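You operate a simulated robot arm through the tools that you are given. There is no shell and no other tool.

You are at the controls of a simulated robot arm. One attempt, no reset.

JOB
The scanner refused carton 56: move it to the yellow tray, press CLEAR, then scan and pack carton 26.
Fine: Pack it in the long tray, one scan only; don't scan 56 again, don't press OK.

Only the result counts: the job must be done as asked and must still hold three seconds after the hand-in. Knocking over, shifting, dropping, spilling or breaking anything else fails it.

ROBOT AND FRAMES
A 6-joint arm with a two-finger gripper, fixed in place. Base frame: the origin is at the foot of the arm, x ahead of it, y to its left, z up; the work surface is at about z = 800. Readings come in mm, degrees, newtons and seconds.
Its first joint turns from -166.0 to 166.0 degrees. Payload 3.43 kg.
Tool frame: the origin (TCP) lies between the finger pads and is the grasp point; the fingertips stand 20 mm ahead of it; z points along the fingers, y is the line along which they close. Largest opening 190 mm; the body of the gripper starts 248 mm behind the TCP.
Orientation is told as [roll, pitch, yaw] about the base's x, y, z axes, in that order, counted from this pose: with the fingers straight down and closing along the base's y, the tool's x points along the base's -x, its y along +y and its z along -z.

CONTROLS
- The arm moves only by the tool nudge_tool. Its arguments are lists of equal length, an entry for each row: "dr": the turn, a rotation vector about the tool's x, y, z in units of 4 degrees (1.0 is 4 degrees), a list of three; "linear": the shift along the tool's x, y, z in units of 20 mm (1.0 is 20 mm), a list of three; "fingers": the finger opening in mm, from 0 to 190. In form: {"dr": [[ax, ay, az], ...], "linear": [[dx, dy, dz], ...], "fingers": [fingers, ...]}. A call has 1 to 20 rows; each row shifts and turns the commanded pose from where the row before left it, along the tool's axes as they then stand. A call with a number of a shift or a turn outside -1 to 1 is refused whole. Rows are played at 5 a second. More than 50 mm and 8.6 degrees between two rows, or a gripper value outside its range, and nothing of the call is played. A pose out of reach is approached as far as the arm can. The call stops where the force on the tool passes 40 N (or 10 N more than at its start, if that is more) or the arm is blocked; 0.2 s more then pass. Each finger travels about 153 mm/s and halts on what it meets, pressing with about 32 N; the grip force reading is that of the motor and also rises with nothing between the fingers. The clock runs only during rows and for 0.2 s after the last one: add rows that do not move to give the fingers time. It gives the time, the measured TCP pose, the force on the tool (base axes), the opening and the grip force at its end, in the units of the frame above (readings bear some noise), with the torque about the TCP (base axes, N m) and any sound that the robot's microphone picked up.
- Cameras (640 x 400 px; columns grow to the right, rows downward): "scene" is fixed at [219.7, -498.8, 1545.7]; the picture's right is [-0.97, 0.26, 0.00], its down [0.24, 0.90, -0.37] and it looks along [-0.09, -0.36, -0.93] (base axes); focal length 305 px, centre (320, 200). "wrist" rides on the gripper at [70, -8, -288] in the tool frame; the picture's right is [0.12, 0.99, 0.00], its down [-0.96, 0.12, -0.25] and it looks along [-0.25, 0.03, 0.97] (tool axes); focal length 261 px, centre (320, 200). There is no depth. A picture from a camera that has moved, and an enlarged one, comes with that camera's place and axes in the base frame and with its lens.
- snapshot(camera): a new picture of that camera. No time passes.
- lift_body(by): slides the trunk up (or, below 0, down) by that many mm; the arm rides with it, the base frame stays. It gives what a move gives, with no picture.
- zoom(camera, box): a new picture of the part [left, top, right, bottom] of that camera's present view, enlarged. No time passes.
- finish_job(): hands the job in; it is judged then, once.

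Places have to be worked out from the pictures, the camera data and where the tool is seen. Open the gripper and draw the arm clear of the work before you hand the job in, unless the task says otherwise.

The tools are called as name(argument=value, ...) on one line, values as JSON. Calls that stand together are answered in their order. nudge_tool: Moves the arm, as the interface text tells. Its arguments: {"type":"object","properties":{"dr":{"type":"array","items":{"type":"array","items":{"type":"number"}}},"linear":{"type":"array","items":{"type":"array","items":{"type":"number"}}},"fingers":{"type":"array","items":{"type":"number"}}},"required":["dr","linear","fingers"]} The other tools are called the same way: lift_body (by) slides the trunk up or down; snapshot (camera) takes a picture; zoom (camera, box) takes an enlarged picture of a part of a camera's view; finish_job () hands the job in.

At the start:

```text
clock: 0.0
eef_pos: [71.8, -762.9, 1168.0]
tool_rot: [0.1, 0.0, -0.1]
contact_force: [0.4, -0.6, -0.6]
ft_torque: [0.02, -0.02, -0.03]
finger_gap: 190.2
grasp_force: 0.0
trunk travel left (down, up): [-200.0, 240.0]
```

scene: 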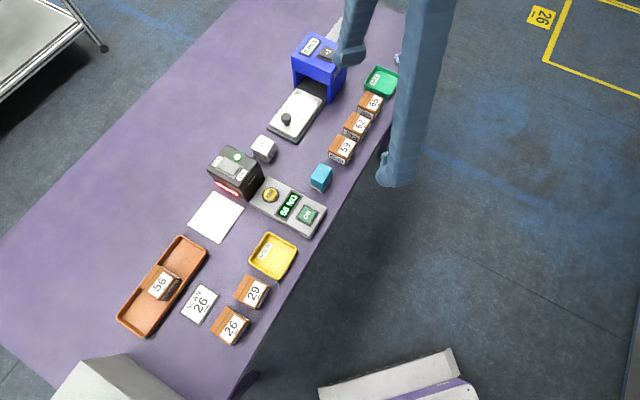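
wrist: 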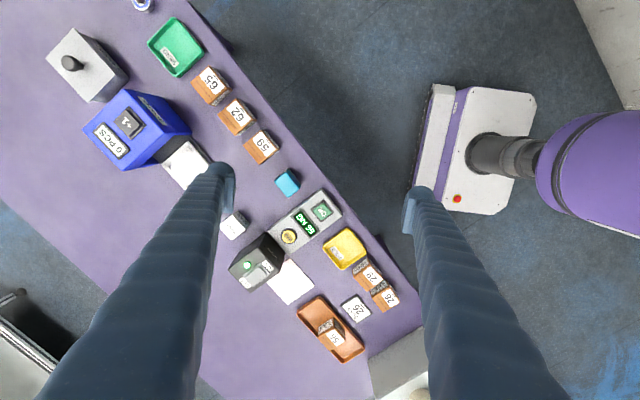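

I'll start by enlarging the relevant parts of the scene to read the labels and the layout.

zoom(camera="scene", box=[100, 200, 340, 350])

zoom(camera="scene", box=[180, 120, 340, 220])

zoom(camera="scene", box=[240, 20, 420, 160])

zoom(camera="wrist", box=[220, 180, 420, 380])

```text
2.67 times, centred on (220, 275) of scene
camera zoom: at [219.7, -498.8, 1545.7], right [-0.97, 0.26, 0.0], down [0.24, 0.9, -0.37], along [-0.09, -0.36, -0.93], focal length 813 px, centre (587, 0)
```

zoom: 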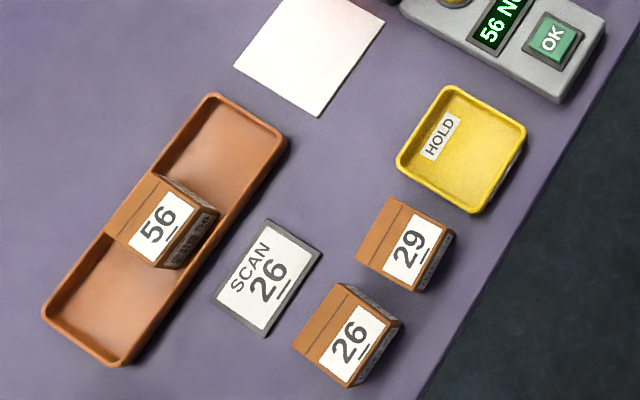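

```text
4.00 times, centred on (260, 170) of scene
camera zoom: at [219.7, -498.8, 1545.7], right [-0.97, 0.26, 0.0], down [0.24, 0.9, -0.37], along [-0.09, -0.36, -0.93], focal length 1219 px, centre (560, 320)
```

zoom: 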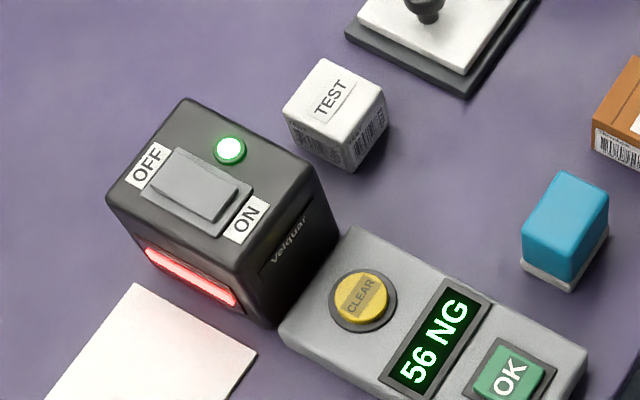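

```text
2.86 times, centred on (330, 90) of scene
camera zoom: at [219.7, -498.8, 1545.7], right [-0.97, 0.26, 0.0], down [0.24, 0.9, -0.37], along [-0.09, -0.36, -0.93], focal length 871 px, centre (291, 514)
```

zoom: 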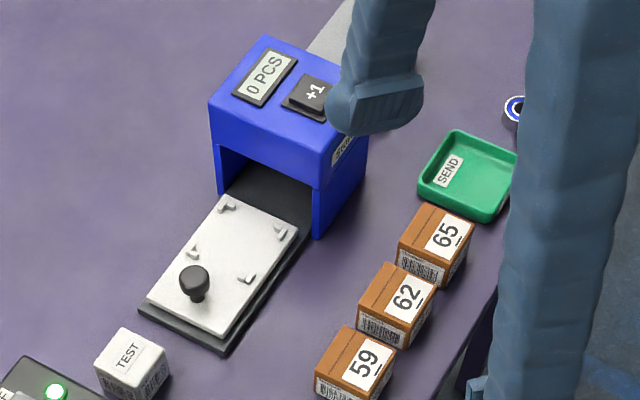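

```text
2.00 times, centred on (320, 280) of wrist
camera zoom: at [1.5, -771.4, 1456.9], right [-0.12, 0.99, 0.0], down [0.96, 0.12, 0.25], along [0.25, 0.03, -0.97], focal length 521 px, centre (320, 40)
```

zoom: 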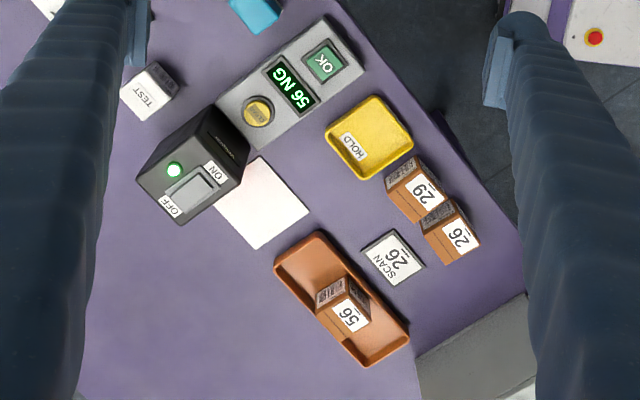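

Next I'll enlarge individual objects to measure corners and find which faces carry barcodes.

zoom(camera="scene", box=[110, 230, 214, 340])

zoom(camera="scene", box=[176, 266, 276, 350])

zoom(camera="scene", box=[186, 140, 336, 240])

zoom(camera="wrist", box=[290, 280, 370, 370])

zoom(camera="wrist", box=[330, 240, 410, 320])

zoom(camera="wrist", box=[220, 180, 350, 310])

```text
3.64 times, centred on (162, 285) of scene
camera zoom: at [219.7, -498.8, 1545.7], right [-0.97, 0.26, 0.0], down [0.24, 0.9, -0.37], along [-0.09, -0.36, -0.93], focal length 1108 px, centre (894, -109)
```

zoom: 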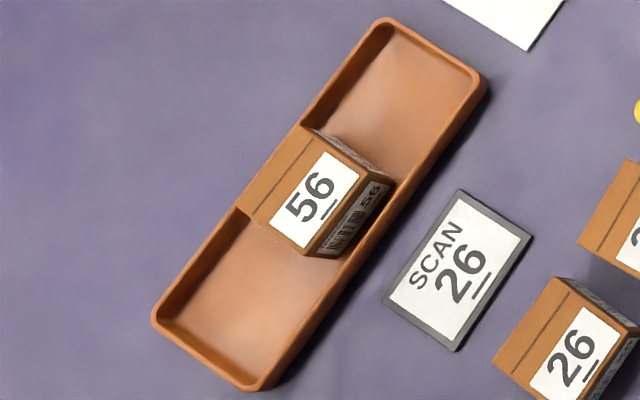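

```text
4.76 times, centred on (226, 308) of scene
camera zoom: at [219.7, -498.8, 1545.7], right [-0.97, 0.26, 0.0], down [0.24, 0.9, -0.37], along [-0.09, -0.36, -0.93], focal length 1452 px, centre (768, -314)
```

zoom: 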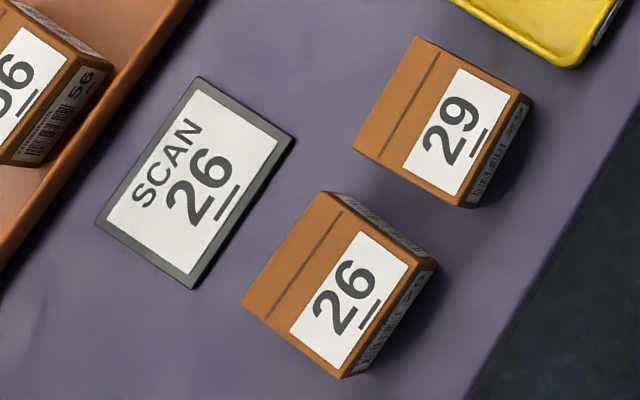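

```text
4.00 times, centred on (261, 190) of scene
camera zoom: at [219.7, -498.8, 1545.7], right [-0.97, 0.26, 0.0], down [0.24, 0.9, -0.37], along [-0.09, -0.36, -0.93], focal length 1219 px, centre (556, 240)
```

zoom: 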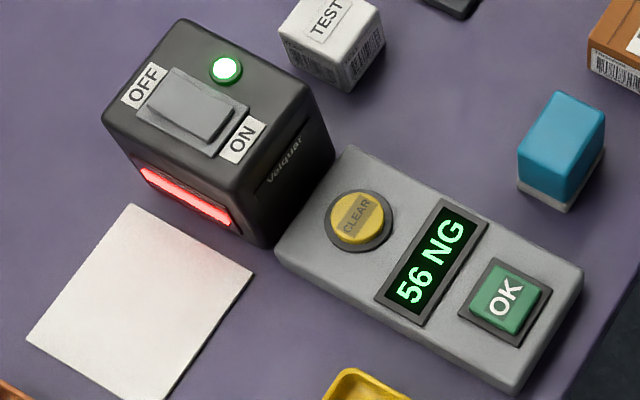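

```text
4.44 times, centred on (330, 325) of wrist
camera zoom: at [1.5, -771.4, 1456.9], right [-0.12, 0.99, 0.0], down [0.96, 0.12, 0.25], along [0.25, 0.03, -0.97], focal length 1158 px, centre (276, -356)
```

zoom: 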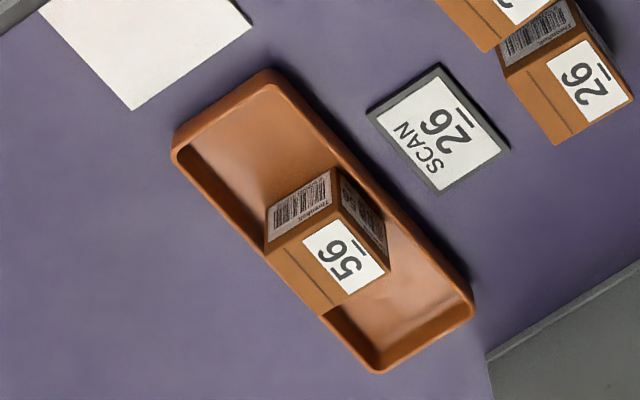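

```text
5.00 times, centred on (370, 280) of wrist
camera zoom: at [1.5, -771.4, 1456.9], right [-0.12, 0.99, 0.0], down [0.96, 0.12, 0.25], along [0.25, 0.03, -0.97], focal length 1303 px, centre (70, -200)
```

zoom: 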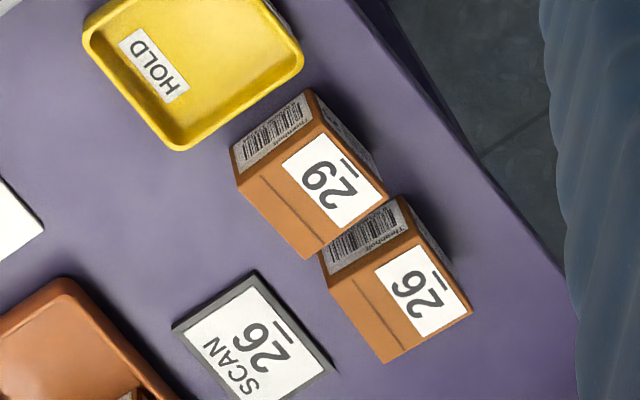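

```text
3.08 times, centred on (285, 245) of wrist
camera zoom: at [1.5, -771.4, 1456.9], right [-0.12, 0.99, 0.0], down [0.96, 0.12, 0.25], along [0.25, 0.03, -0.97], focal length 802 px, centre (428, 62)
```

zoom: 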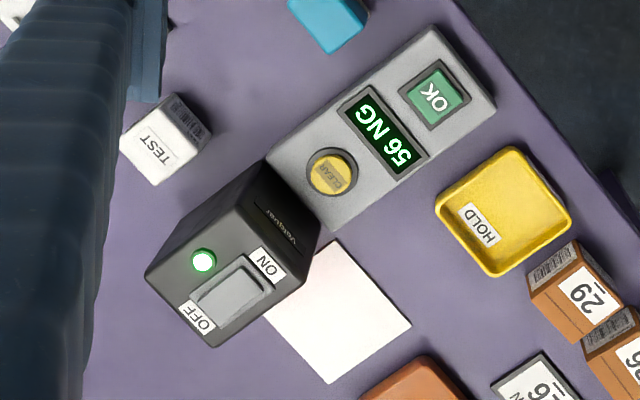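

Measurements put carton 56 near (538, -664), carton 26 near (405, -538), the yellow tray near (289, -670), CLEAR near (263, -816), and the scan pad near (414, -809). Everything is turned by about 45°, so I first turn the gripper by +45° yaw in place, up high.

nudge_tool(dr=[[0, 0, -1], [0, 0, -1], [0, 0, -1], [0, 0, -1], [0, 0, -1], [0, 0, -1], [0, 0, -1], [0, 0, -1], [0, 0, -1], [0, 0, -1], [0, 0, -1], [0, 0, -0.25], [0, 0, 0]], linear=[[0, 0, 0], [0, 0, 0], [0, 0, 0], [0, 0, 0], [0, 0, 0], [0, 0, 0], [0, 0, 0], [0, 0, 0], [0, 0, 0], [0, 0, 0], [0, 0, 0], [0, 0, 0], [0, 0, 0]], fingers=[190, 190, 190, 190, 190, 190, 190, 190, 190, 190, 190, 190, 190])

```text
clock: 2.8
eef_pos: [72.2, -763.3, 1168.7]
tool_rot: [0.0, 0.0, 45.1]
contact_force: [0.9, 0.4, -0.3]
ft_torque: [0.01, -0.01, 0.0]
finger_gap: 190.0
grasp_force: 0.1
trunk travel left (down, up): [-200.0, 240.0]
```

Yaw is now 45° as intended. I move at this height over carton 56, then down to about z 1050 for a closer look.

nudge_tool(dr=[[0, 0, 0], [0, 0, 0], [0, 0, 0], [0, 0, 0], [0, 0, 0], [0, 0, 0], [0, 0, 0], [0, 0, 0], [0, 0, 0], [0, 0, 0], [0, 0, 0], [0, 0, 0], [0, 0, 0], [0, 0, 0], [0, 0, 0], [0, 0, 0], [0, 0, 0], [0, 0, 0], [0, 0, 0], [0, 0, 0]], linear=[[-0.999, -0.649, 0], [-0.999, -0.649, 0], [-0.999, -0.649, 0], [-0.999, -0.649, 0], [-0.999, -0.649, 0], [-0.999, -0.649, 0], [-0.999, -0.649, 0], [-0.999, -0.649, 0], [-0.999, -0.649, 0], [-0.999, -0.649, 0], [-0.999, -0.649, 0], [-0.999, -0.649, 0], [-0.999, -0.649, 0], [-0.999, -0.649, 0], [-0.999, -0.649, 0], [-0.999, -0.649, 0], [-0.999, -0.649, 0], [-0.999, -0.649, 0], [-0.999, -0.649, 0], [-0.999, -0.649, 0]], fingers=[190, 190, 190, 190, 190, 190, 190, 190, 190, 190, 190, 190, 190, 190, 190, 190, 190, 190, 190, 190])

nudge_tool(dr=[[0, 0, 0], [0, 0, 0], [0, 0, 0], [0, 0, 0], [0, 0, 0], [0, 0, 0], [0, 0, 0]], linear=[[0, 0, 1], [0, 0, 1], [0, 0, 1], [0, 0, 1], [0, 0, 1], [0, 0, 1], [0, 0, 0]], fingers=[190, 190, 190, 190, 190, 190, 190])

snapshot(camera="wrist")

snapshot(camera="scene")

```text
clock: 7.0
eef_pos: [539.6, -663.5, 1167.9]
tool_rot: [0.1, -0.1, 45.0]
contact_force: [-0.2, -0.3, 0.1]
ft_torque: [-0.02, -0.01, 0.0]
finger_gap: 189.9
grasp_force: 0.0
trunk travel left (down, up): [-200.0, 240.0]
```

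```text
clock: 8.6
eef_pos: [538.9, -663.5, 1048.2]
tool_rot: [0.0, 0.0, 44.9]
contact_force: [0.3, 0.4, -0.2]
ft_torque: [0.03, 0.01, 0.0]
finger_gap: 190.1
grasp_force: 0.1
trunk travel left (down, up): [-200.0, 240.0]
```

```text
taken
camera wrist: at [495.5, -719.2, 1336.6], right [-0.79, 0.62, 0.0], down [0.6, 0.76, 0.25], along [0.15, 0.19, -0.97], focal length 261 px, centre (320, 200)
```

wrist: 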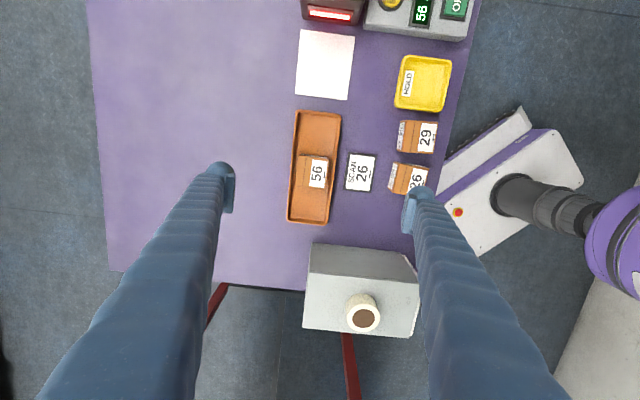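

```text
taken
```

scene: 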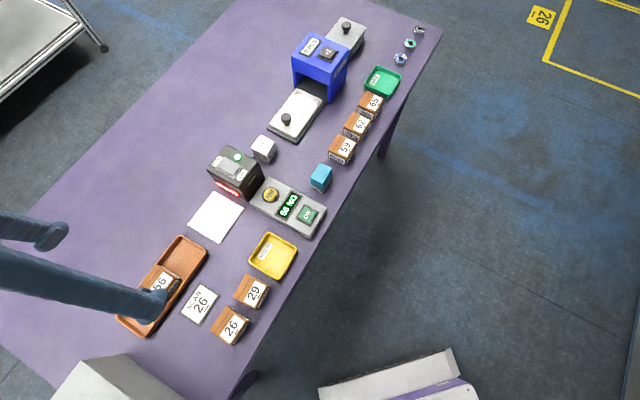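

I can see all the targets from here; I enlarge carton 56 in its tray, and the neighbours, to fine-tune the alignment.

zoom(camera="wrist", box=[270, 100, 390, 235])

zoom(camera="wrist", box=[290, 0, 480, 200])

```text
2.96 times, centred on (330, 168) of wrist
camera zoom: at [495.5, -719.2, 1336.6], right [-0.79, 0.62, 0.0], down [0.6, 0.76, 0.25], along [0.15, 0.19, -0.97], focal length 772 px, centre (290, 296)
```

zoom: 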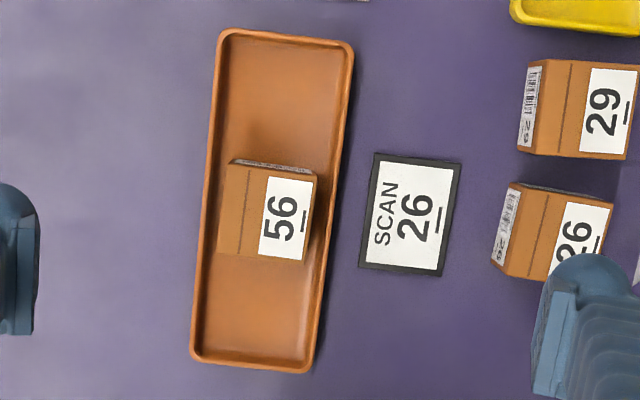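

```text
2.00 times, centred on (385, 100) of wrist
camera zoom: at [495.5, -719.2, 1336.6], right [-0.79, 0.62, 0.0], down [0.6, 0.76, 0.25], along [0.15, 0.19, -0.97], focal length 521 px, centre (190, 400)
```

zoom: 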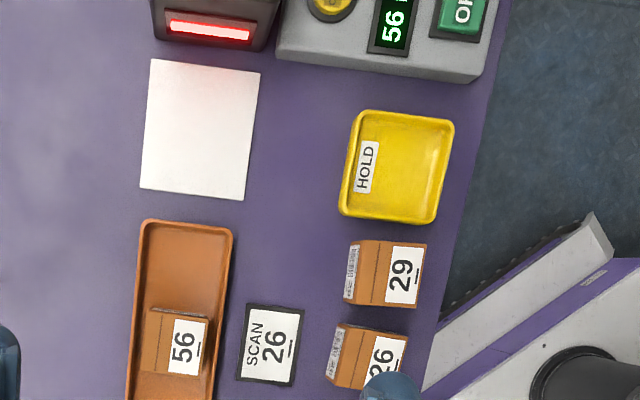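

Calibration at table level agrees between the two cameras to within a few mm, but the carton height is still uncertain. I zoom tightly on the cartons to fix it.

zoom(camera="wrist", box=[380, 110, 444, 150])

zoom(camera="wrist", box=[290, 145, 338, 195])

zoom(camera="scene", box=[200, 265, 280, 350])

zoom(camera="scene", box=[140, 230, 212, 290])

```text
10.00 times, centred on (412, 130) of wrist
camera zoom: at [495.5, -719.2, 1336.6], right [-0.79, 0.62, 0.0], down [0.6, 0.76, 0.25], along [0.15, 0.19, -0.97], focal length 2606 px, centre (-600, 900)
```

zoom: 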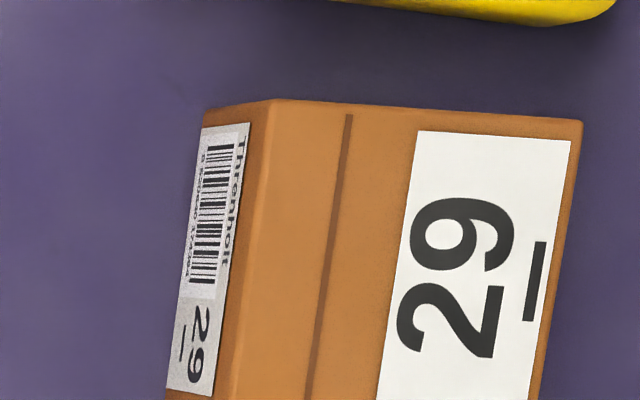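

```text
8.00 times, centred on (314, 170) of wrist
camera zoom: at [495.5, -719.2, 1336.6], right [-0.79, 0.62, 0.0], down [0.6, 0.76, 0.25], along [0.15, 0.19, -0.97], focal length 2085 px, centre (368, 440)
```

zoom: 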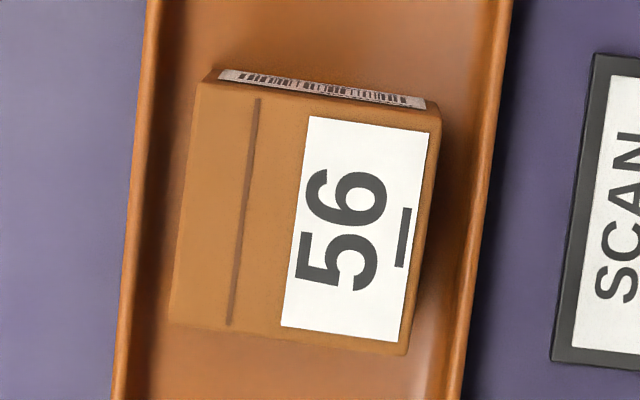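

```text
4.71 times, centred on (240, 308) of scene
camera zoom: at [219.7, -498.8, 1545.7], right [-0.97, 0.26, 0.0], down [0.24, 0.9, -0.37], along [-0.09, -0.36, -0.93], focal length 1435 px, centre (696, -306)
```

zoom: 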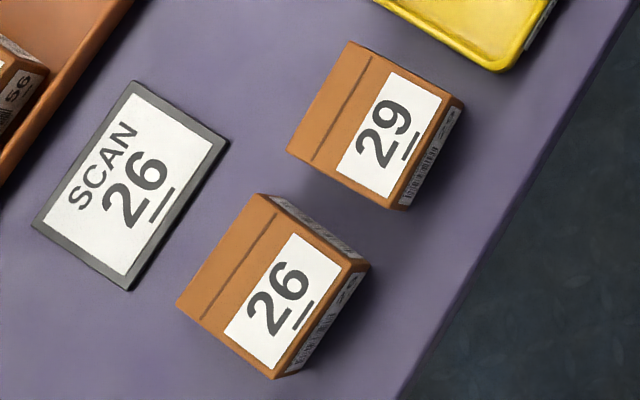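

```text
6.67 times, centred on (176, 260) of scene
camera zoom: at [219.7, -498.8, 1545.7], right [-0.97, 0.26, 0.0], down [0.24, 0.9, -0.37], along [-0.09, -0.36, -0.93], focal length 2032 px, centre (1280, -200)
```

zoom: 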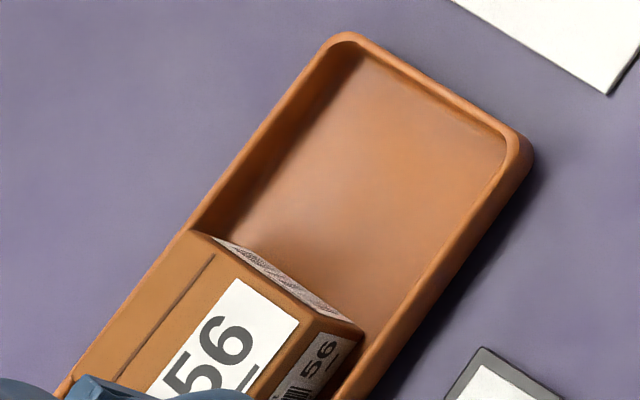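

The cartons are about 58×58×44 mm, so 56's top is at about z 848, centred near (552.5, -671), and the tray rim is low at about z 815. I shift over it, narrow the fingers to 90 mm, go down to z≈900 and check the alignment.

nudge_tool(dr=[[0, 0, 0], [0, 0, 0], [0, 0, 0], [0, 0, 0], [0, 0, 0], [0, 0, 0], [0, 0, 0], [0, 0, 0], [0, 0, 0], [0, 0, 0]], linear=[[-0.215, -0.745, 0], [0, 0, 1], [0, 0, 1], [0, 0, 1], [0, 0, 1], [0, 0, 1], [0, 0, 1], [0, 0, 1], [0, 0, 0.4], [0, 0, 0]], fingers=[90, 90, 90, 90, 90, 90, 90, 90, 90, 90])

snapshot(camera="wrist")

zoom(camera="wrist", box=[256, 140, 384, 230])

zoom(camera="scene", box=[100, 220, 260, 340])

```text
clock: 10.8
eef_pos: [552.8, -671.3, 901.1]
tool_rot: [0.0, -0.1, 45.1]
contact_force: [-0.8, 0.8, 0.3]
ft_torque: [-0.01, 0.01, 0.04]
finger_gap: 90.2
grasp_force: 0.0
trunk travel left (down, up): [-200.0, 240.0]
```

```text
taken
camera wrist: at [509.4, -727.2, 1189.1], right [-0.79, 0.62, 0.0], down [0.6, 0.76, 0.25], along [0.15, 0.19, -0.97], focal length 261 px, centre (320, 200)
```

wrist: 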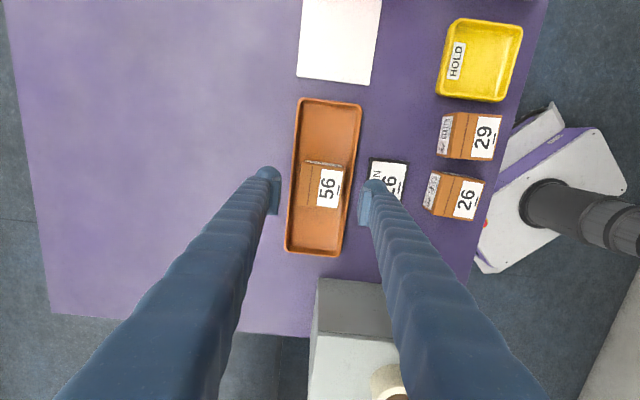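

```text
4.44 times, centred on (320, 185) of wrist
camera zoom: at [509.4, -727.2, 1189.1], right [-0.79, 0.62, 0.0], down [0.6, 0.76, 0.25], along [0.15, 0.19, -0.97], focal length 1158 px, centre (320, 267)
```

zoom: 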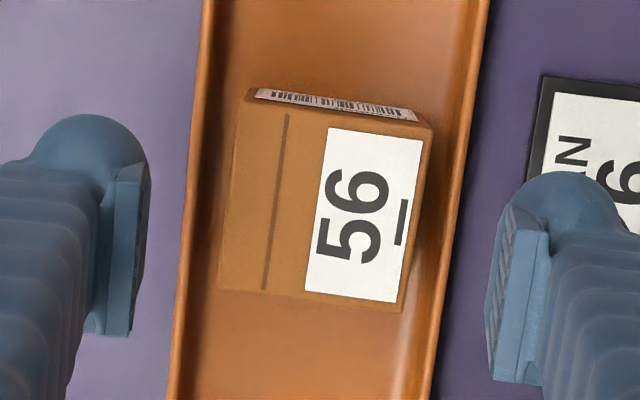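

```text
3.33 times, centred on (180, 280) of scene
camera zoom: at [219.7, -498.8, 1545.7], right [-0.97, 0.26, 0.0], down [0.24, 0.9, -0.37], along [-0.09, -0.36, -0.93], focal length 1016 px, centre (787, -67)
```

zoom: 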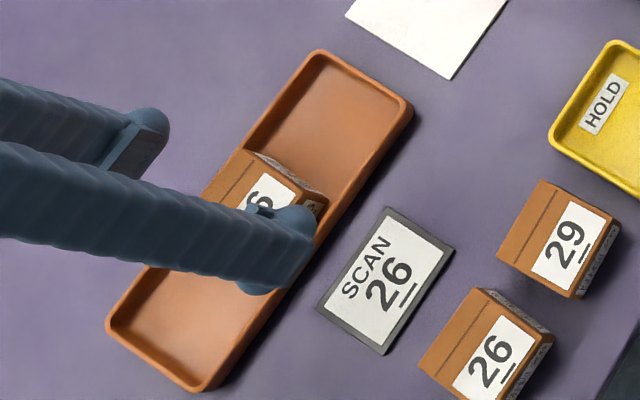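

The carton is centred between the fingers within 1–2 mm. I descend to TCP z≈841 (tips just above the tray rim) and close.

nudge_tool(dr=[[0, 0, 0], [0, 0, 0], [0, 0, 0], [0, 0, 0]], linear=[[0, 0.05, 1], [0, 0, 1], [0, 0, 1], [0, 0, 0]], fingers=[90, 90, 90, 90])

zoom(camera="scene", box=[100, 220, 260, 340])

zoom(camera="wrist", box=[256, 140, 384, 230])

```text
clock: 11.8
eef_pos: [552.5, -670.3, 839.9]
tool_rot: [0.0, 0.0, 45.1]
contact_force: [-1.4, 0.4, -0.2]
ft_torque: [0.01, 0.0, 0.02]
finger_gap: 89.9
grasp_force: 0.1
trunk travel left (down, up): [-200.0, 240.0]
```

```text
3.33 times, centred on (180, 280) of scene
camera zoom: at [219.7, -498.8, 1545.7], right [-0.97, 0.26, 0.0], down [0.24, 0.9, -0.37], along [-0.09, -0.36, -0.93], focal length 1016 px, centre (787, -67)
```

zoom: 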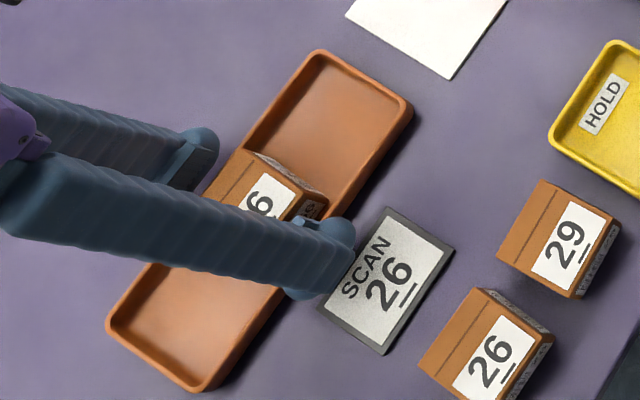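

```text
4.44 times, centred on (320, 185) of wrist
camera zoom: at [508.6, -725.9, 1128.8], right [-0.79, 0.62, 0.0], down [0.6, 0.76, 0.25], along [0.15, 0.19, -0.97], focal length 1158 px, centre (320, 267)
```

zoom: 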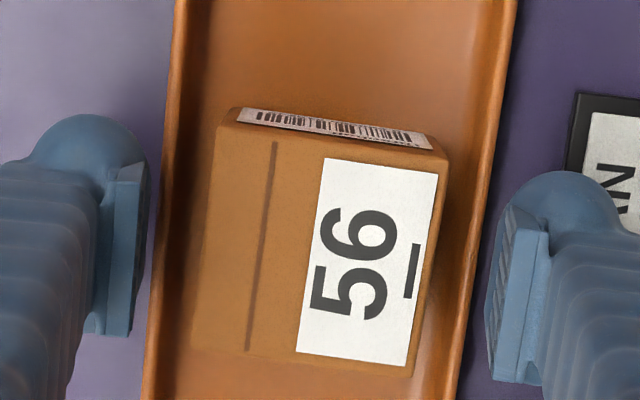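

The carton's top centre sits right at the TCP point in the image. I close the fingers on it.

nudge_tool(dr=[[0, 0, 0], [0, 0, 0], [0, 0, 0], [0, 0, 0], [0, 0, 0]], linear=[[0, 0, 0], [0, 0, 0], [0, 0, 0], [0, 0, 0], [0, 0, 0]], fingers=[60, 45, 45, 45, 45])

zoom(camera="wrist", box=[256, 140, 384, 230])

```text
clock: 13.0
eef_pos: [551.4, -668.9, 842.4]
tool_rot: [0.0, 0.0, 45.0]
contact_force: [-4.1, 4.5, 18.1]
ft_torque: [0.36, 0.39, -0.15]
finger_gap: 57.0
grasp_force: 31.6
trunk travel left (down, up): [-200.0, 240.0]
```

```text
4.44 times, centred on (320, 185) of wrist
camera zoom: at [507.7, -724.9, 1130.6], right [-0.79, 0.62, 0.0], down [0.6, 0.76, 0.25], along [0.15, 0.19, -0.97], focal length 1158 px, centre (320, 267)
```

zoom: 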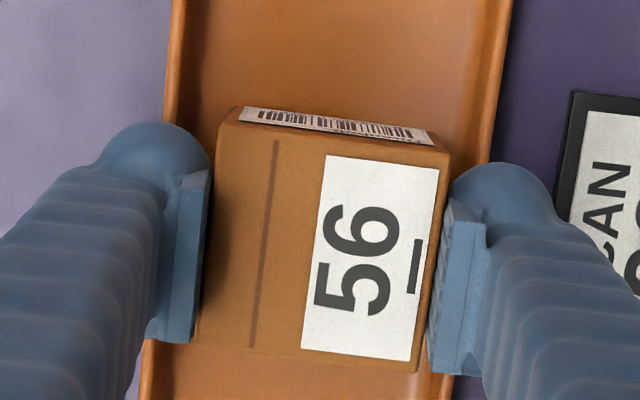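

The grip holds at 57 mm wide. The 18 N upward force suggests the tips are resting on the tray rim (about z 822). I lift straight up in small steps and check that the tray stays put.

nudge_tool(dr=[[0, 0, 0], [0, 0, 0], [0, 0, 0], [0, 0, 0]], linear=[[0, 0, -0.3], [0, 0, -0.5], [0, 0, -0.7], [0, 0, 0]], fingers=[45, 45, 45, 45])

zoom(camera="wrist", box=[240, 100, 400, 260])

zoom(camera="scene", box=[100, 220, 260, 340])

```text
clock: 14.0
eef_pos: [552.8, -669.5, 869.6]
tool_rot: [0.1, 0.0, 45.1]
contact_force: [0.7, 0.5, -1.1]
ft_torque: [0.0, 0.0, -0.01]
finger_gap: 45.1
grasp_force: 0.0
trunk travel left (down, up): [-200.0, 240.0]
```

```text
2.50 times, centred on (320, 180) of wrist
camera zoom: at [508.0, -725.9, 1158.9], right [-0.79, 0.62, 0.0], down [0.6, 0.76, 0.25], along [0.15, 0.2, -0.97], focal length 652 px, centre (320, 250)
```

zoom: 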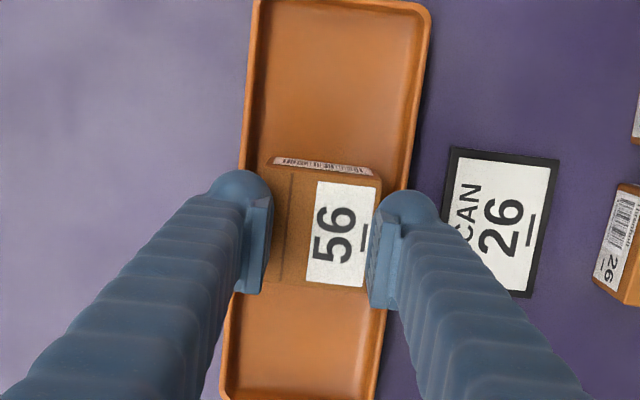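

```text
3.33 times, centred on (180, 280) of scene
camera zoom: at [219.7, -498.8, 1545.7], right [-0.97, 0.26, 0.0], down [0.24, 0.9, -0.37], along [-0.09, -0.36, -0.93], focal length 1016 px, centre (787, -67)
```

zoom: 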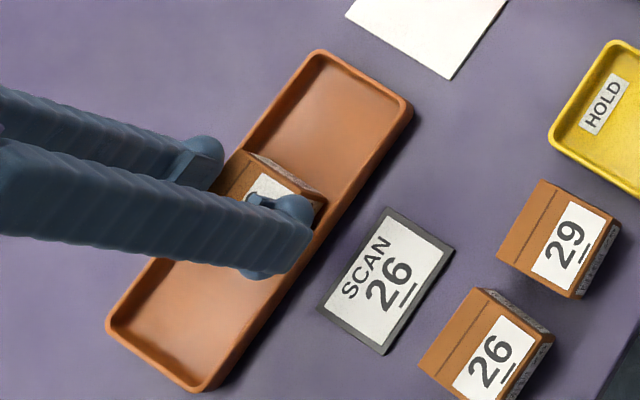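

The gap fell to 45 mm, so the carton slipped out and is still in the tray. I inspect its state closely before retrying.

zoom(camera="wrist", box=[280, 150, 360, 230])

zoom(camera="scene", box=[130, 250, 190, 310])

```text
5.00 times, centred on (320, 190) of wrist
camera zoom: at [508.0, -725.9, 1158.9], right [-0.79, 0.62, 0.0], down [0.6, 0.76, 0.25], along [0.15, 0.2, -0.97], focal length 1303 px, centre (320, 250)
```

zoom: 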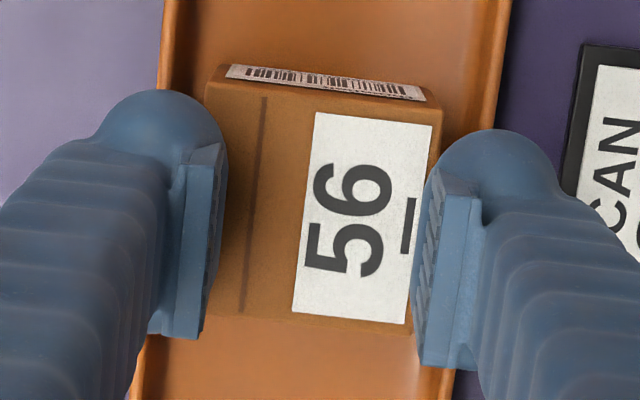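

```text
6.67 times, centred on (160, 280) of scene
camera zoom: at [219.7, -498.8, 1545.7], right [-0.97, 0.26, 0.0], down [0.24, 0.9, -0.37], along [-0.09, -0.36, -0.93], focal length 2032 px, centre (1387, -333)
```

zoom: 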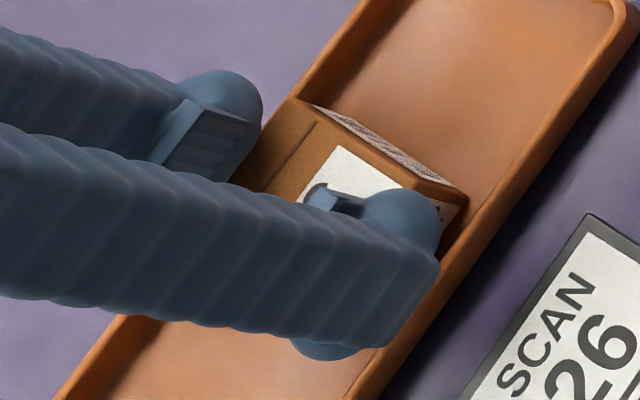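

The carton stands flat and unmoved at z≈847, so the fingertips had probably wedged on the tray rim. I raise, reopen to 76 mm and come down to TCP z≈845 so the tips stay clear of the rim, then close again.

nudge_tool(dr=[[0, 0, 0], [0, 0, 0], [0, 0, 0], [0, 0, 0], [0, 0, 0], [0, 0, 0], [0, 0, 0], [0, 0, 0], [0, 0, 0]], linear=[[0, 0, -0.5], [0, 0, 0], [0, 0, 0], [0, 0, 0.6], [0, 0, 0.6], [0, 0, 0.5], [0, 0, 0], [0, 0, 0], [0, 0, 0]], fingers=[60, 76, 76, 76, 76, 76, 76, 76, 76])

nudge_tool(dr=[[0, 0, 0], [0, 0, 0], [0, 0, 0], [0, 0, 0], [0, 0, 0]], linear=[[0, 0, 0], [0, 0, 0], [0, 0, 0], [0, 0, 0], [0, 0, 0]], fingers=[40, 40, 40, 40, 40])

zoom(camera="wrist", box=[280, 150, 360, 230])

```text
clock: 16.0
eef_pos: [552.7, -669.3, 845.7]
tool_rot: [0.0, 0.1, 44.9]
contact_force: [0.0, 0.0, 0.0]
ft_torque: [0.01, -0.01, 0.01]
finger_gap: 76.4
grasp_force: 0.0
trunk travel left (down, up): [-200.0, 240.0]
```

```text
clock: 17.2
eef_pos: [551.7, -669.6, 845.4]
tool_rot: [0.0, 0.1, 45.1]
contact_force: [0.7, 0.1, 0.5]
ft_torque: [0.05, -0.01, 0.01]
finger_gap: 56.7
grasp_force: 31.6
trunk travel left (down, up): [-200.0, 240.0]
```

```text
5.00 times, centred on (320, 190) of wrist
camera zoom: at [508.4, -725.9, 1135.0], right [-0.79, 0.62, 0.0], down [0.6, 0.76, 0.25], along [0.15, 0.19, -0.97], focal length 1303 px, centre (320, 250)
```

zoom: 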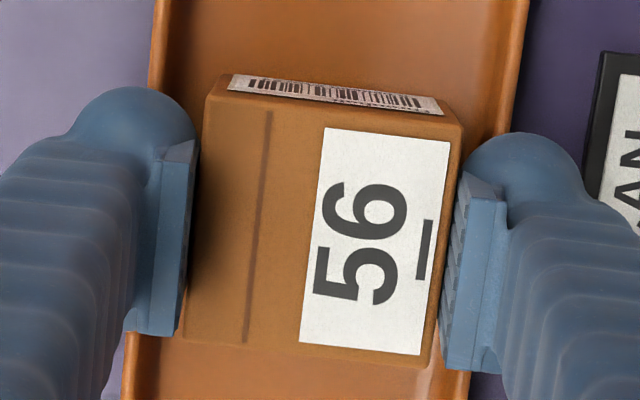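

Now it is gripped at 56.7 mm with no rim force. I lift slowly in small steps and watch the force and the gap.

nudge_tool(dr=[[0, 0, 0], [0, 0, 0], [0, 0, 0], [0, 0, 0], [0, 0, 0]], linear=[[0, 0, -0.1], [0, 0, -0.1], [0, 0, -0.1], [0, 0, -0.1], [0, 0, 0]], fingers=[40, 40, 40, 40, 40])

zoom(camera="wrist", box=[280, 150, 360, 230])

```text
clock: 18.4
eef_pos: [552.4, -669.4, 853.8]
tool_rot: [0.0, 0.0, 45.1]
contact_force: [-0.9, 0.0, -2.0]
ft_torque: [-0.01, 0.01, 0.0]
finger_gap: 56.6
grasp_force: 32.3
trunk travel left (down, up): [-200.0, 240.0]
```

```text
5.00 times, centred on (320, 190) of wrist
camera zoom: at [508.3, -726.1, 1143.2], right [-0.79, 0.62, 0.0], down [0.6, 0.76, 0.25], along [0.15, 0.19, -0.97], focal length 1303 px, centre (320, 250)
```

zoom: 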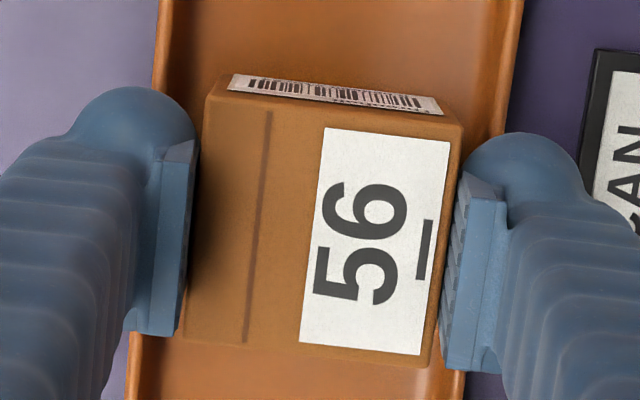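

The carton now moves with the gripper, weighing about 2 N. I lift it straight up about 160 mm, then go sideways (+p direction, away from the scanner axis) before heading toward the yellow tray.

nudge_tool(dr=[[0, 0, 0], [0, 0, 0], [0, 0, 0], [0, 0, 0], [0, 0, 0], [0, 0, 0], [0, 0, 0], [0, 0, 0], [0, 0, 0], [0, 0, 0]], linear=[[0, 0, -0.4], [0, 0, -0.6], [0, 0, -0.9], [0, 0, -1], [0, 0, -1], [0, 0, -1], [0, 0, -1], [0, 0, -1], [0, 0, -1], [0, 0, -0.3]], fingers=[40, 40, 40, 40, 40, 40, 40, 40, 40, 40])

nudge_tool(dr=[[0, 0, 0], [0, 0, 0], [0, 0, 0], [0, 0, 0], [0, 0, 0], [0, 0, 0], [0, 0, 0], [0, 0, 0], [0, 0, 0], [0, 0, 0], [0, 0, 0], [0, 0, 0]], linear=[[0, 0.5, 0], [0, 0.8, 0], [0, 0.9, 0], [0, 0.9, 0], [0, 0.9, 0], [0, 0.9, 0], [0, 0.9, 0], [0, 0.9, 0], [0, 0.9, 0], [0, 0.9, 0], [0, 0.78, 0], [0, 0, 0]], fingers=[40, 40, 40, 40, 40, 40, 40, 40, 40, 40, 40, 40])

snapshot(camera="scene")

snapshot(camera="wrist")

```text
clock: 20.6
eef_pos: [551.6, -669.8, 1018.4]
tool_rot: [0.2, 0.0, 44.9]
contact_force: [0.7, 0.0, -2.2]
ft_torque: [-0.03, 0.01, -0.01]
finger_gap: 56.8
grasp_force: 31.6
trunk travel left (down, up): [-200.0, 240.0]
```

```text
clock: 23.2
eef_pos: [421.2, -539.5, 1017.6]
tool_rot: [0.0, 0.0, 45.0]
contact_force: [-0.5, 0.6, -1.7]
ft_torque: [-0.02, -0.02, 0.01]
finger_gap: 57.2
grasp_force: 31.8
trunk travel left (down, up): [-200.0, 240.0]
```

```text
taken
```

scene: 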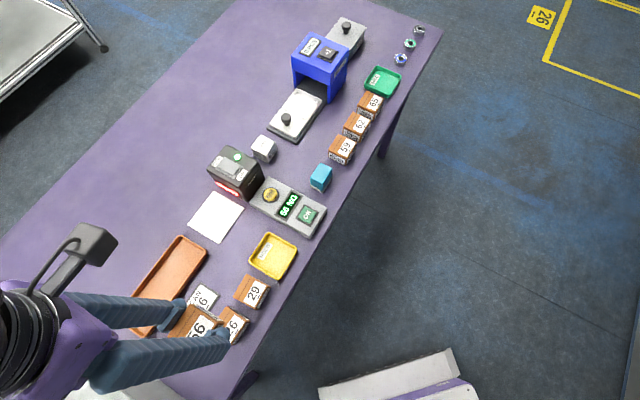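

```text
taken
camera wrist: at [377.2, -595.1, 1307.0], right [-0.79, 0.62, 0.0], down [0.6, 0.76, 0.25], along [0.15, 0.19, -0.97], focal length 261 px, centre (320, 200)
```

wrist: 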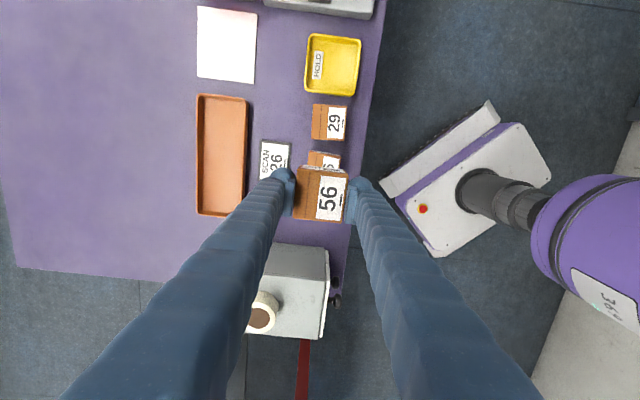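

The carton is held steadily above the carton row. I now move in the scanner-parallel direction to above the yellow tray, still at this height.

nudge_tool(dr=[[0, 0, 0], [0, 0, 0], [0, 0, 0], [0, 0, 0], [0, 0, 0], [0, 0, 0], [0, 0, 0], [0, 0, 0], [0, 0, 0], [0, 0, 0], [0, 0, 0], [0, 0, 0]], linear=[[0.5, 0, 0], [0.8, 0.04, 0], [0.9, 0, 0], [0.9, 0, 0], [0.9, 0, 0], [0.9, 0, 0], [0.9, 0, 0], [0.9, 0, 0], [0.9, 0, 0], [0.9, 0, 0], [0.7, 0, 0], [0, 0, 0]], fingers=[40, 40, 40, 40, 40, 40, 40, 40, 40, 40, 40, 40])

snapshot(camera="wrist")

zoom(camera="scene", box=[180, 140, 340, 350])

zoom(camera="wrist", box=[260, 140, 380, 240])

```text
clock: 25.8
eef_pos: [289.6, -668.3, 1018.3]
tool_rot: [0.0, 0.0, 45.0]
contact_force: [-0.7, -0.4, -1.6]
ft_torque: [0.0, 0.03, 0.03]
finger_gap: 56.6
grasp_force: 31.7
trunk travel left (down, up): [-200.0, 240.0]
```

```text
taken
camera wrist: at [245.9, -724.8, 1307.1], right [-0.79, 0.62, 0.0], down [0.6, 0.76, 0.25], along [0.15, 0.2, -0.97], focal length 261 px, centre (320, 200)
```

wrist: 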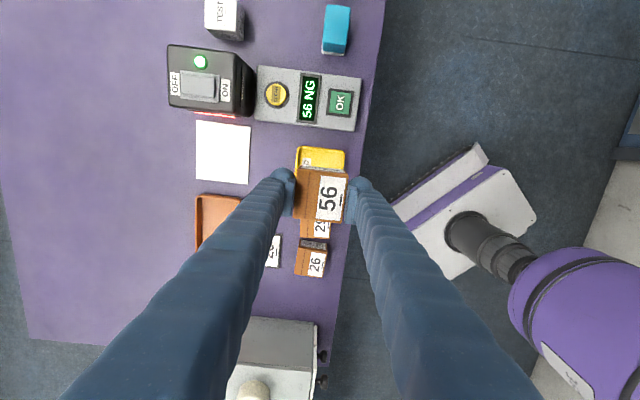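

```text
1.90 times, centred on (260, 245) of scene
camera zoom: at [219.7, -498.8, 1545.7], right [-0.97, 0.26, 0.0], down [0.24, 0.9, -0.37], along [-0.09, -0.36, -0.93], focal length 581 px, centre (434, 114)
```

zoom: 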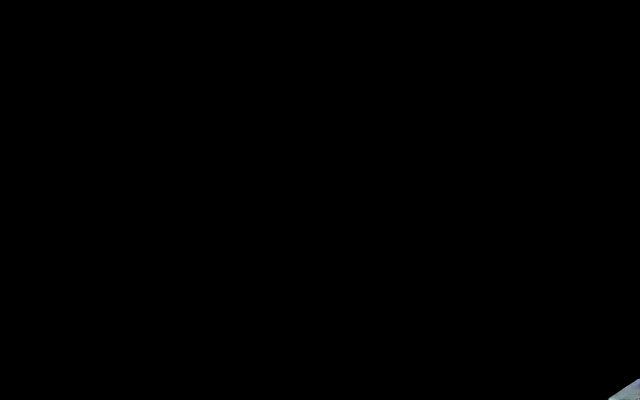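

```text
4.00 times, centred on (320, 190) of wrist
camera zoom: at [245.9, -724.8, 1307.1], right [-0.79, 0.62, 0.0], down [0.6, 0.76, 0.25], along [0.15, 0.2, -0.97], focal length 1043 px, centre (320, 240)
```

zoom: 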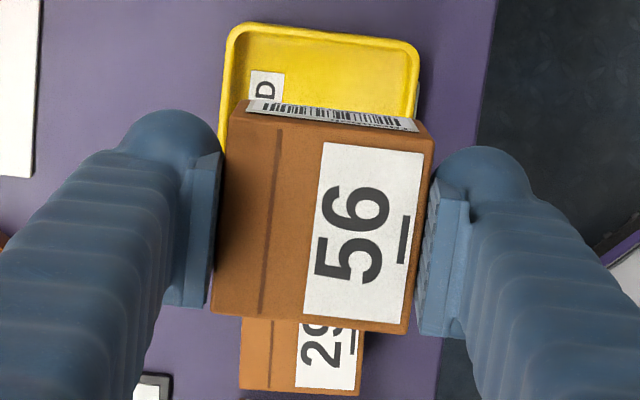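

The scene camera is blocked by the arm for now, but the wrist view shows the yellow tray well. From its edges I put its centre at about (293.4, -669), so I trim by a few mm and go down to z≈862 for a check.

nudge_tool(dr=[[0, 0, 0], [0, 0, 0], [0, 0, 0], [0, 0, 0], [0, 0, 0], [0, 0, 0], [0, 0, 0], [0, 0, 0], [0, 0, 0], [0, 0, 0], [0, 0, 0]], linear=[[-0.11, -0.16, 0], [0, 0, 0.5], [0, 0, 0.9], [0, 0, 0.9], [0, 0, 0.9], [0, 0, 0.9], [0, 0, 0.9], [0, 0, 0.9], [0, 0, 0.9], [0, 0, 0.9], [0, 0, 0]], fingers=[40, 40, 40, 40, 40, 40, 40, 40, 40, 40, 40])

snapshot(camera="wrist")

zoom(camera="wrist", box=[260, 140, 380, 240])

snapshot(camera="scene")

```text
clock: 28.2
eef_pos: [293.5, -670.4, 865.0]
tool_rot: [-0.1, 0.1, 45.0]
contact_force: [-0.7, 0.2, -2.4]
ft_torque: [0.02, 0.03, 0.01]
finger_gap: 56.6
grasp_force: 32.1
trunk travel left (down, up): [-200.0, 240.0]
```

```text
taken
camera wrist: at [249.7, -725.9, 1152.8], right [-0.79, 0.62, 0.0], down [0.6, 0.76, 0.25], along [0.15, 0.19, -0.97], focal length 261 px, centre (320, 200)
```

wrist: 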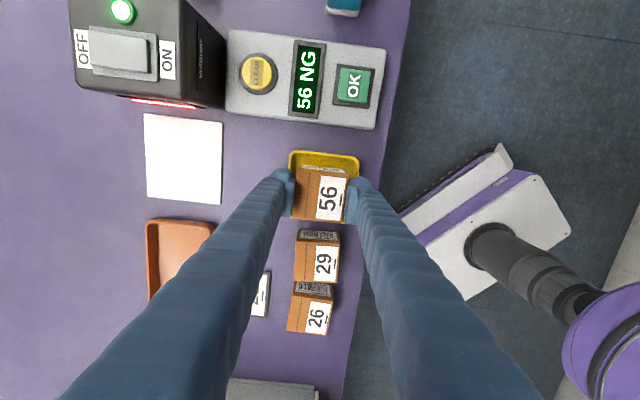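

```text
4.00 times, centred on (320, 190) of wrist
camera zoom: at [249.7, -725.9, 1152.8], right [-0.79, 0.62, 0.0], down [0.6, 0.76, 0.25], along [0.15, 0.19, -0.97], focal length 1043 px, centre (320, 240)
```

zoom: 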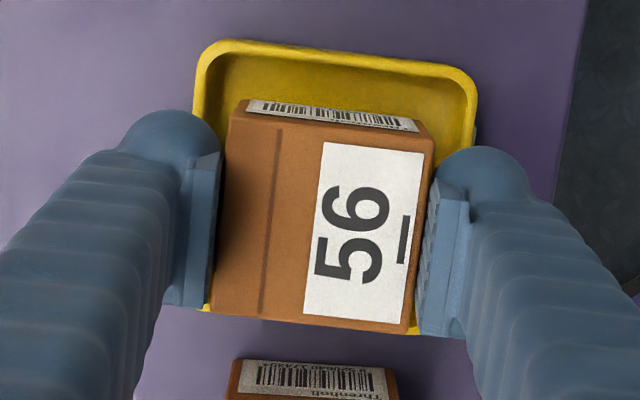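

```text
taken
```

scene: 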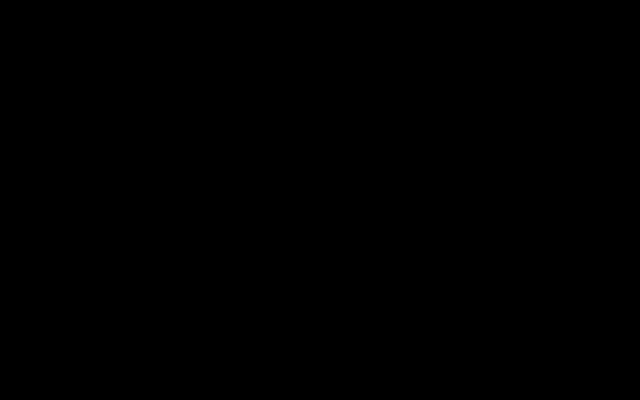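

The carton is centred over the tray within 1–2 mm, and the display still shows 56 NG. I lower it gently to just above floor contact, at TCP z about 846.

nudge_tool(dr=[[0, 0, 0], [0, 0, 0], [0, 0, 0], [0, 0, 0], [0, 0, 0]], linear=[[0, 0, 0.4], [0, 0, 0.3], [0, 0, 0.15], [0, 0, 0.1], [0, 0, 0]], fingers=[40, 40, 40, 40, 40])

zoom(camera="wrist", box=[260, 140, 380, 240])

```text
clock: 29.4
eef_pos: [294.0, -669.2, 846.0]
tool_rot: [0.0, 0.0, 45.0]
contact_force: [0.3, 0.6, 7.0]
ft_torque: [0.22, 0.2, -0.02]
finger_gap: 56.7
grasp_force: 31.9
trunk travel left (down, up): [-200.0, 240.0]
```

```text
4.00 times, centred on (320, 190) of wrist
camera zoom: at [249.9, -725.2, 1135.0], right [-0.79, 0.62, 0.0], down [0.6, 0.76, 0.25], along [0.15, 0.19, -0.97], focal length 1043 px, centre (320, 240)
```

zoom: 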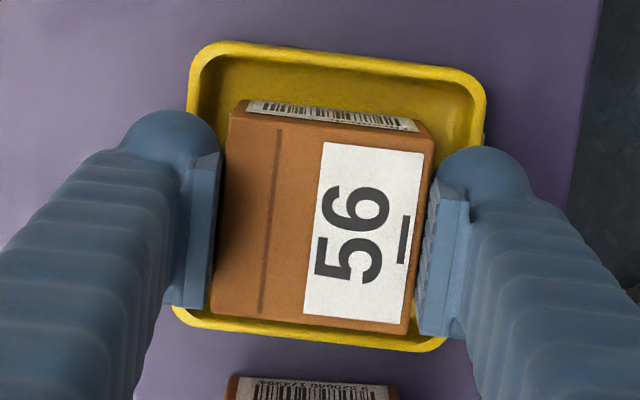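

A 7 N load with a torque toward the +p side suggests the right fingertip is just touching the tray rim while the carton is about on the floor. I back up 1.5 mm to unload it, then open gradually.

nudge_tool(dr=[[0, 0, 0], [0, 0, 0]], linear=[[0, 0, -0.075], [0, 0, 0]], fingers=[40, 40])

```text
clock: 30.0
eef_pos: [293.3, -669.7, 846.9]
tool_rot: [0.0, 0.0, 45.0]
contact_force: [0.4, 0.0, -1.8]
ft_torque: [0.02, 0.01, 0.01]
finger_gap: 56.9
grasp_force: 32.3
trunk travel left (down, up): [-200.0, 240.0]
```

The load is gone and the carton hangs about 1 mm above contact. I release it.

nudge_tool(dr=[[0, 0, 0], [0, 0, 0], [0, 0, 0], [0, 0, 0]], linear=[[0, 0, 0], [0, 0, 0], [0, 0, 0], [0, 0, 0]], fingers=[60, 68, 78, 78])

zoom(camera="wrist", box=[260, 140, 380, 240])

```text
clock: 31.0
eef_pos: [293.3, -668.3, 847.7]
tool_rot: [0.1, 0.0, 44.9]
contact_force: [0.2, 0.1, 0.3]
ft_torque: [-0.02, 0.03, 0.02]
finger_gap: 78.1
grasp_force: 0.1
trunk travel left (down, up): [-200.0, 240.0]
```

```text
4.00 times, centred on (320, 190) of wrist
camera zoom: at [249.9, -725.4, 1135.7], right [-0.79, 0.62, 0.0], down [0.6, 0.76, 0.25], along [0.15, 0.19, -0.97], focal length 1043 px, centre (320, 240)
```

zoom: 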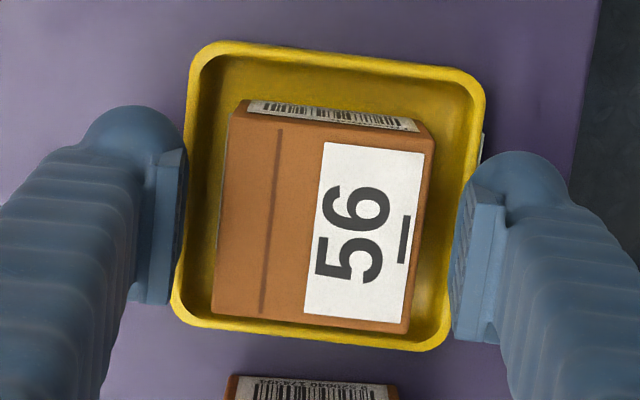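

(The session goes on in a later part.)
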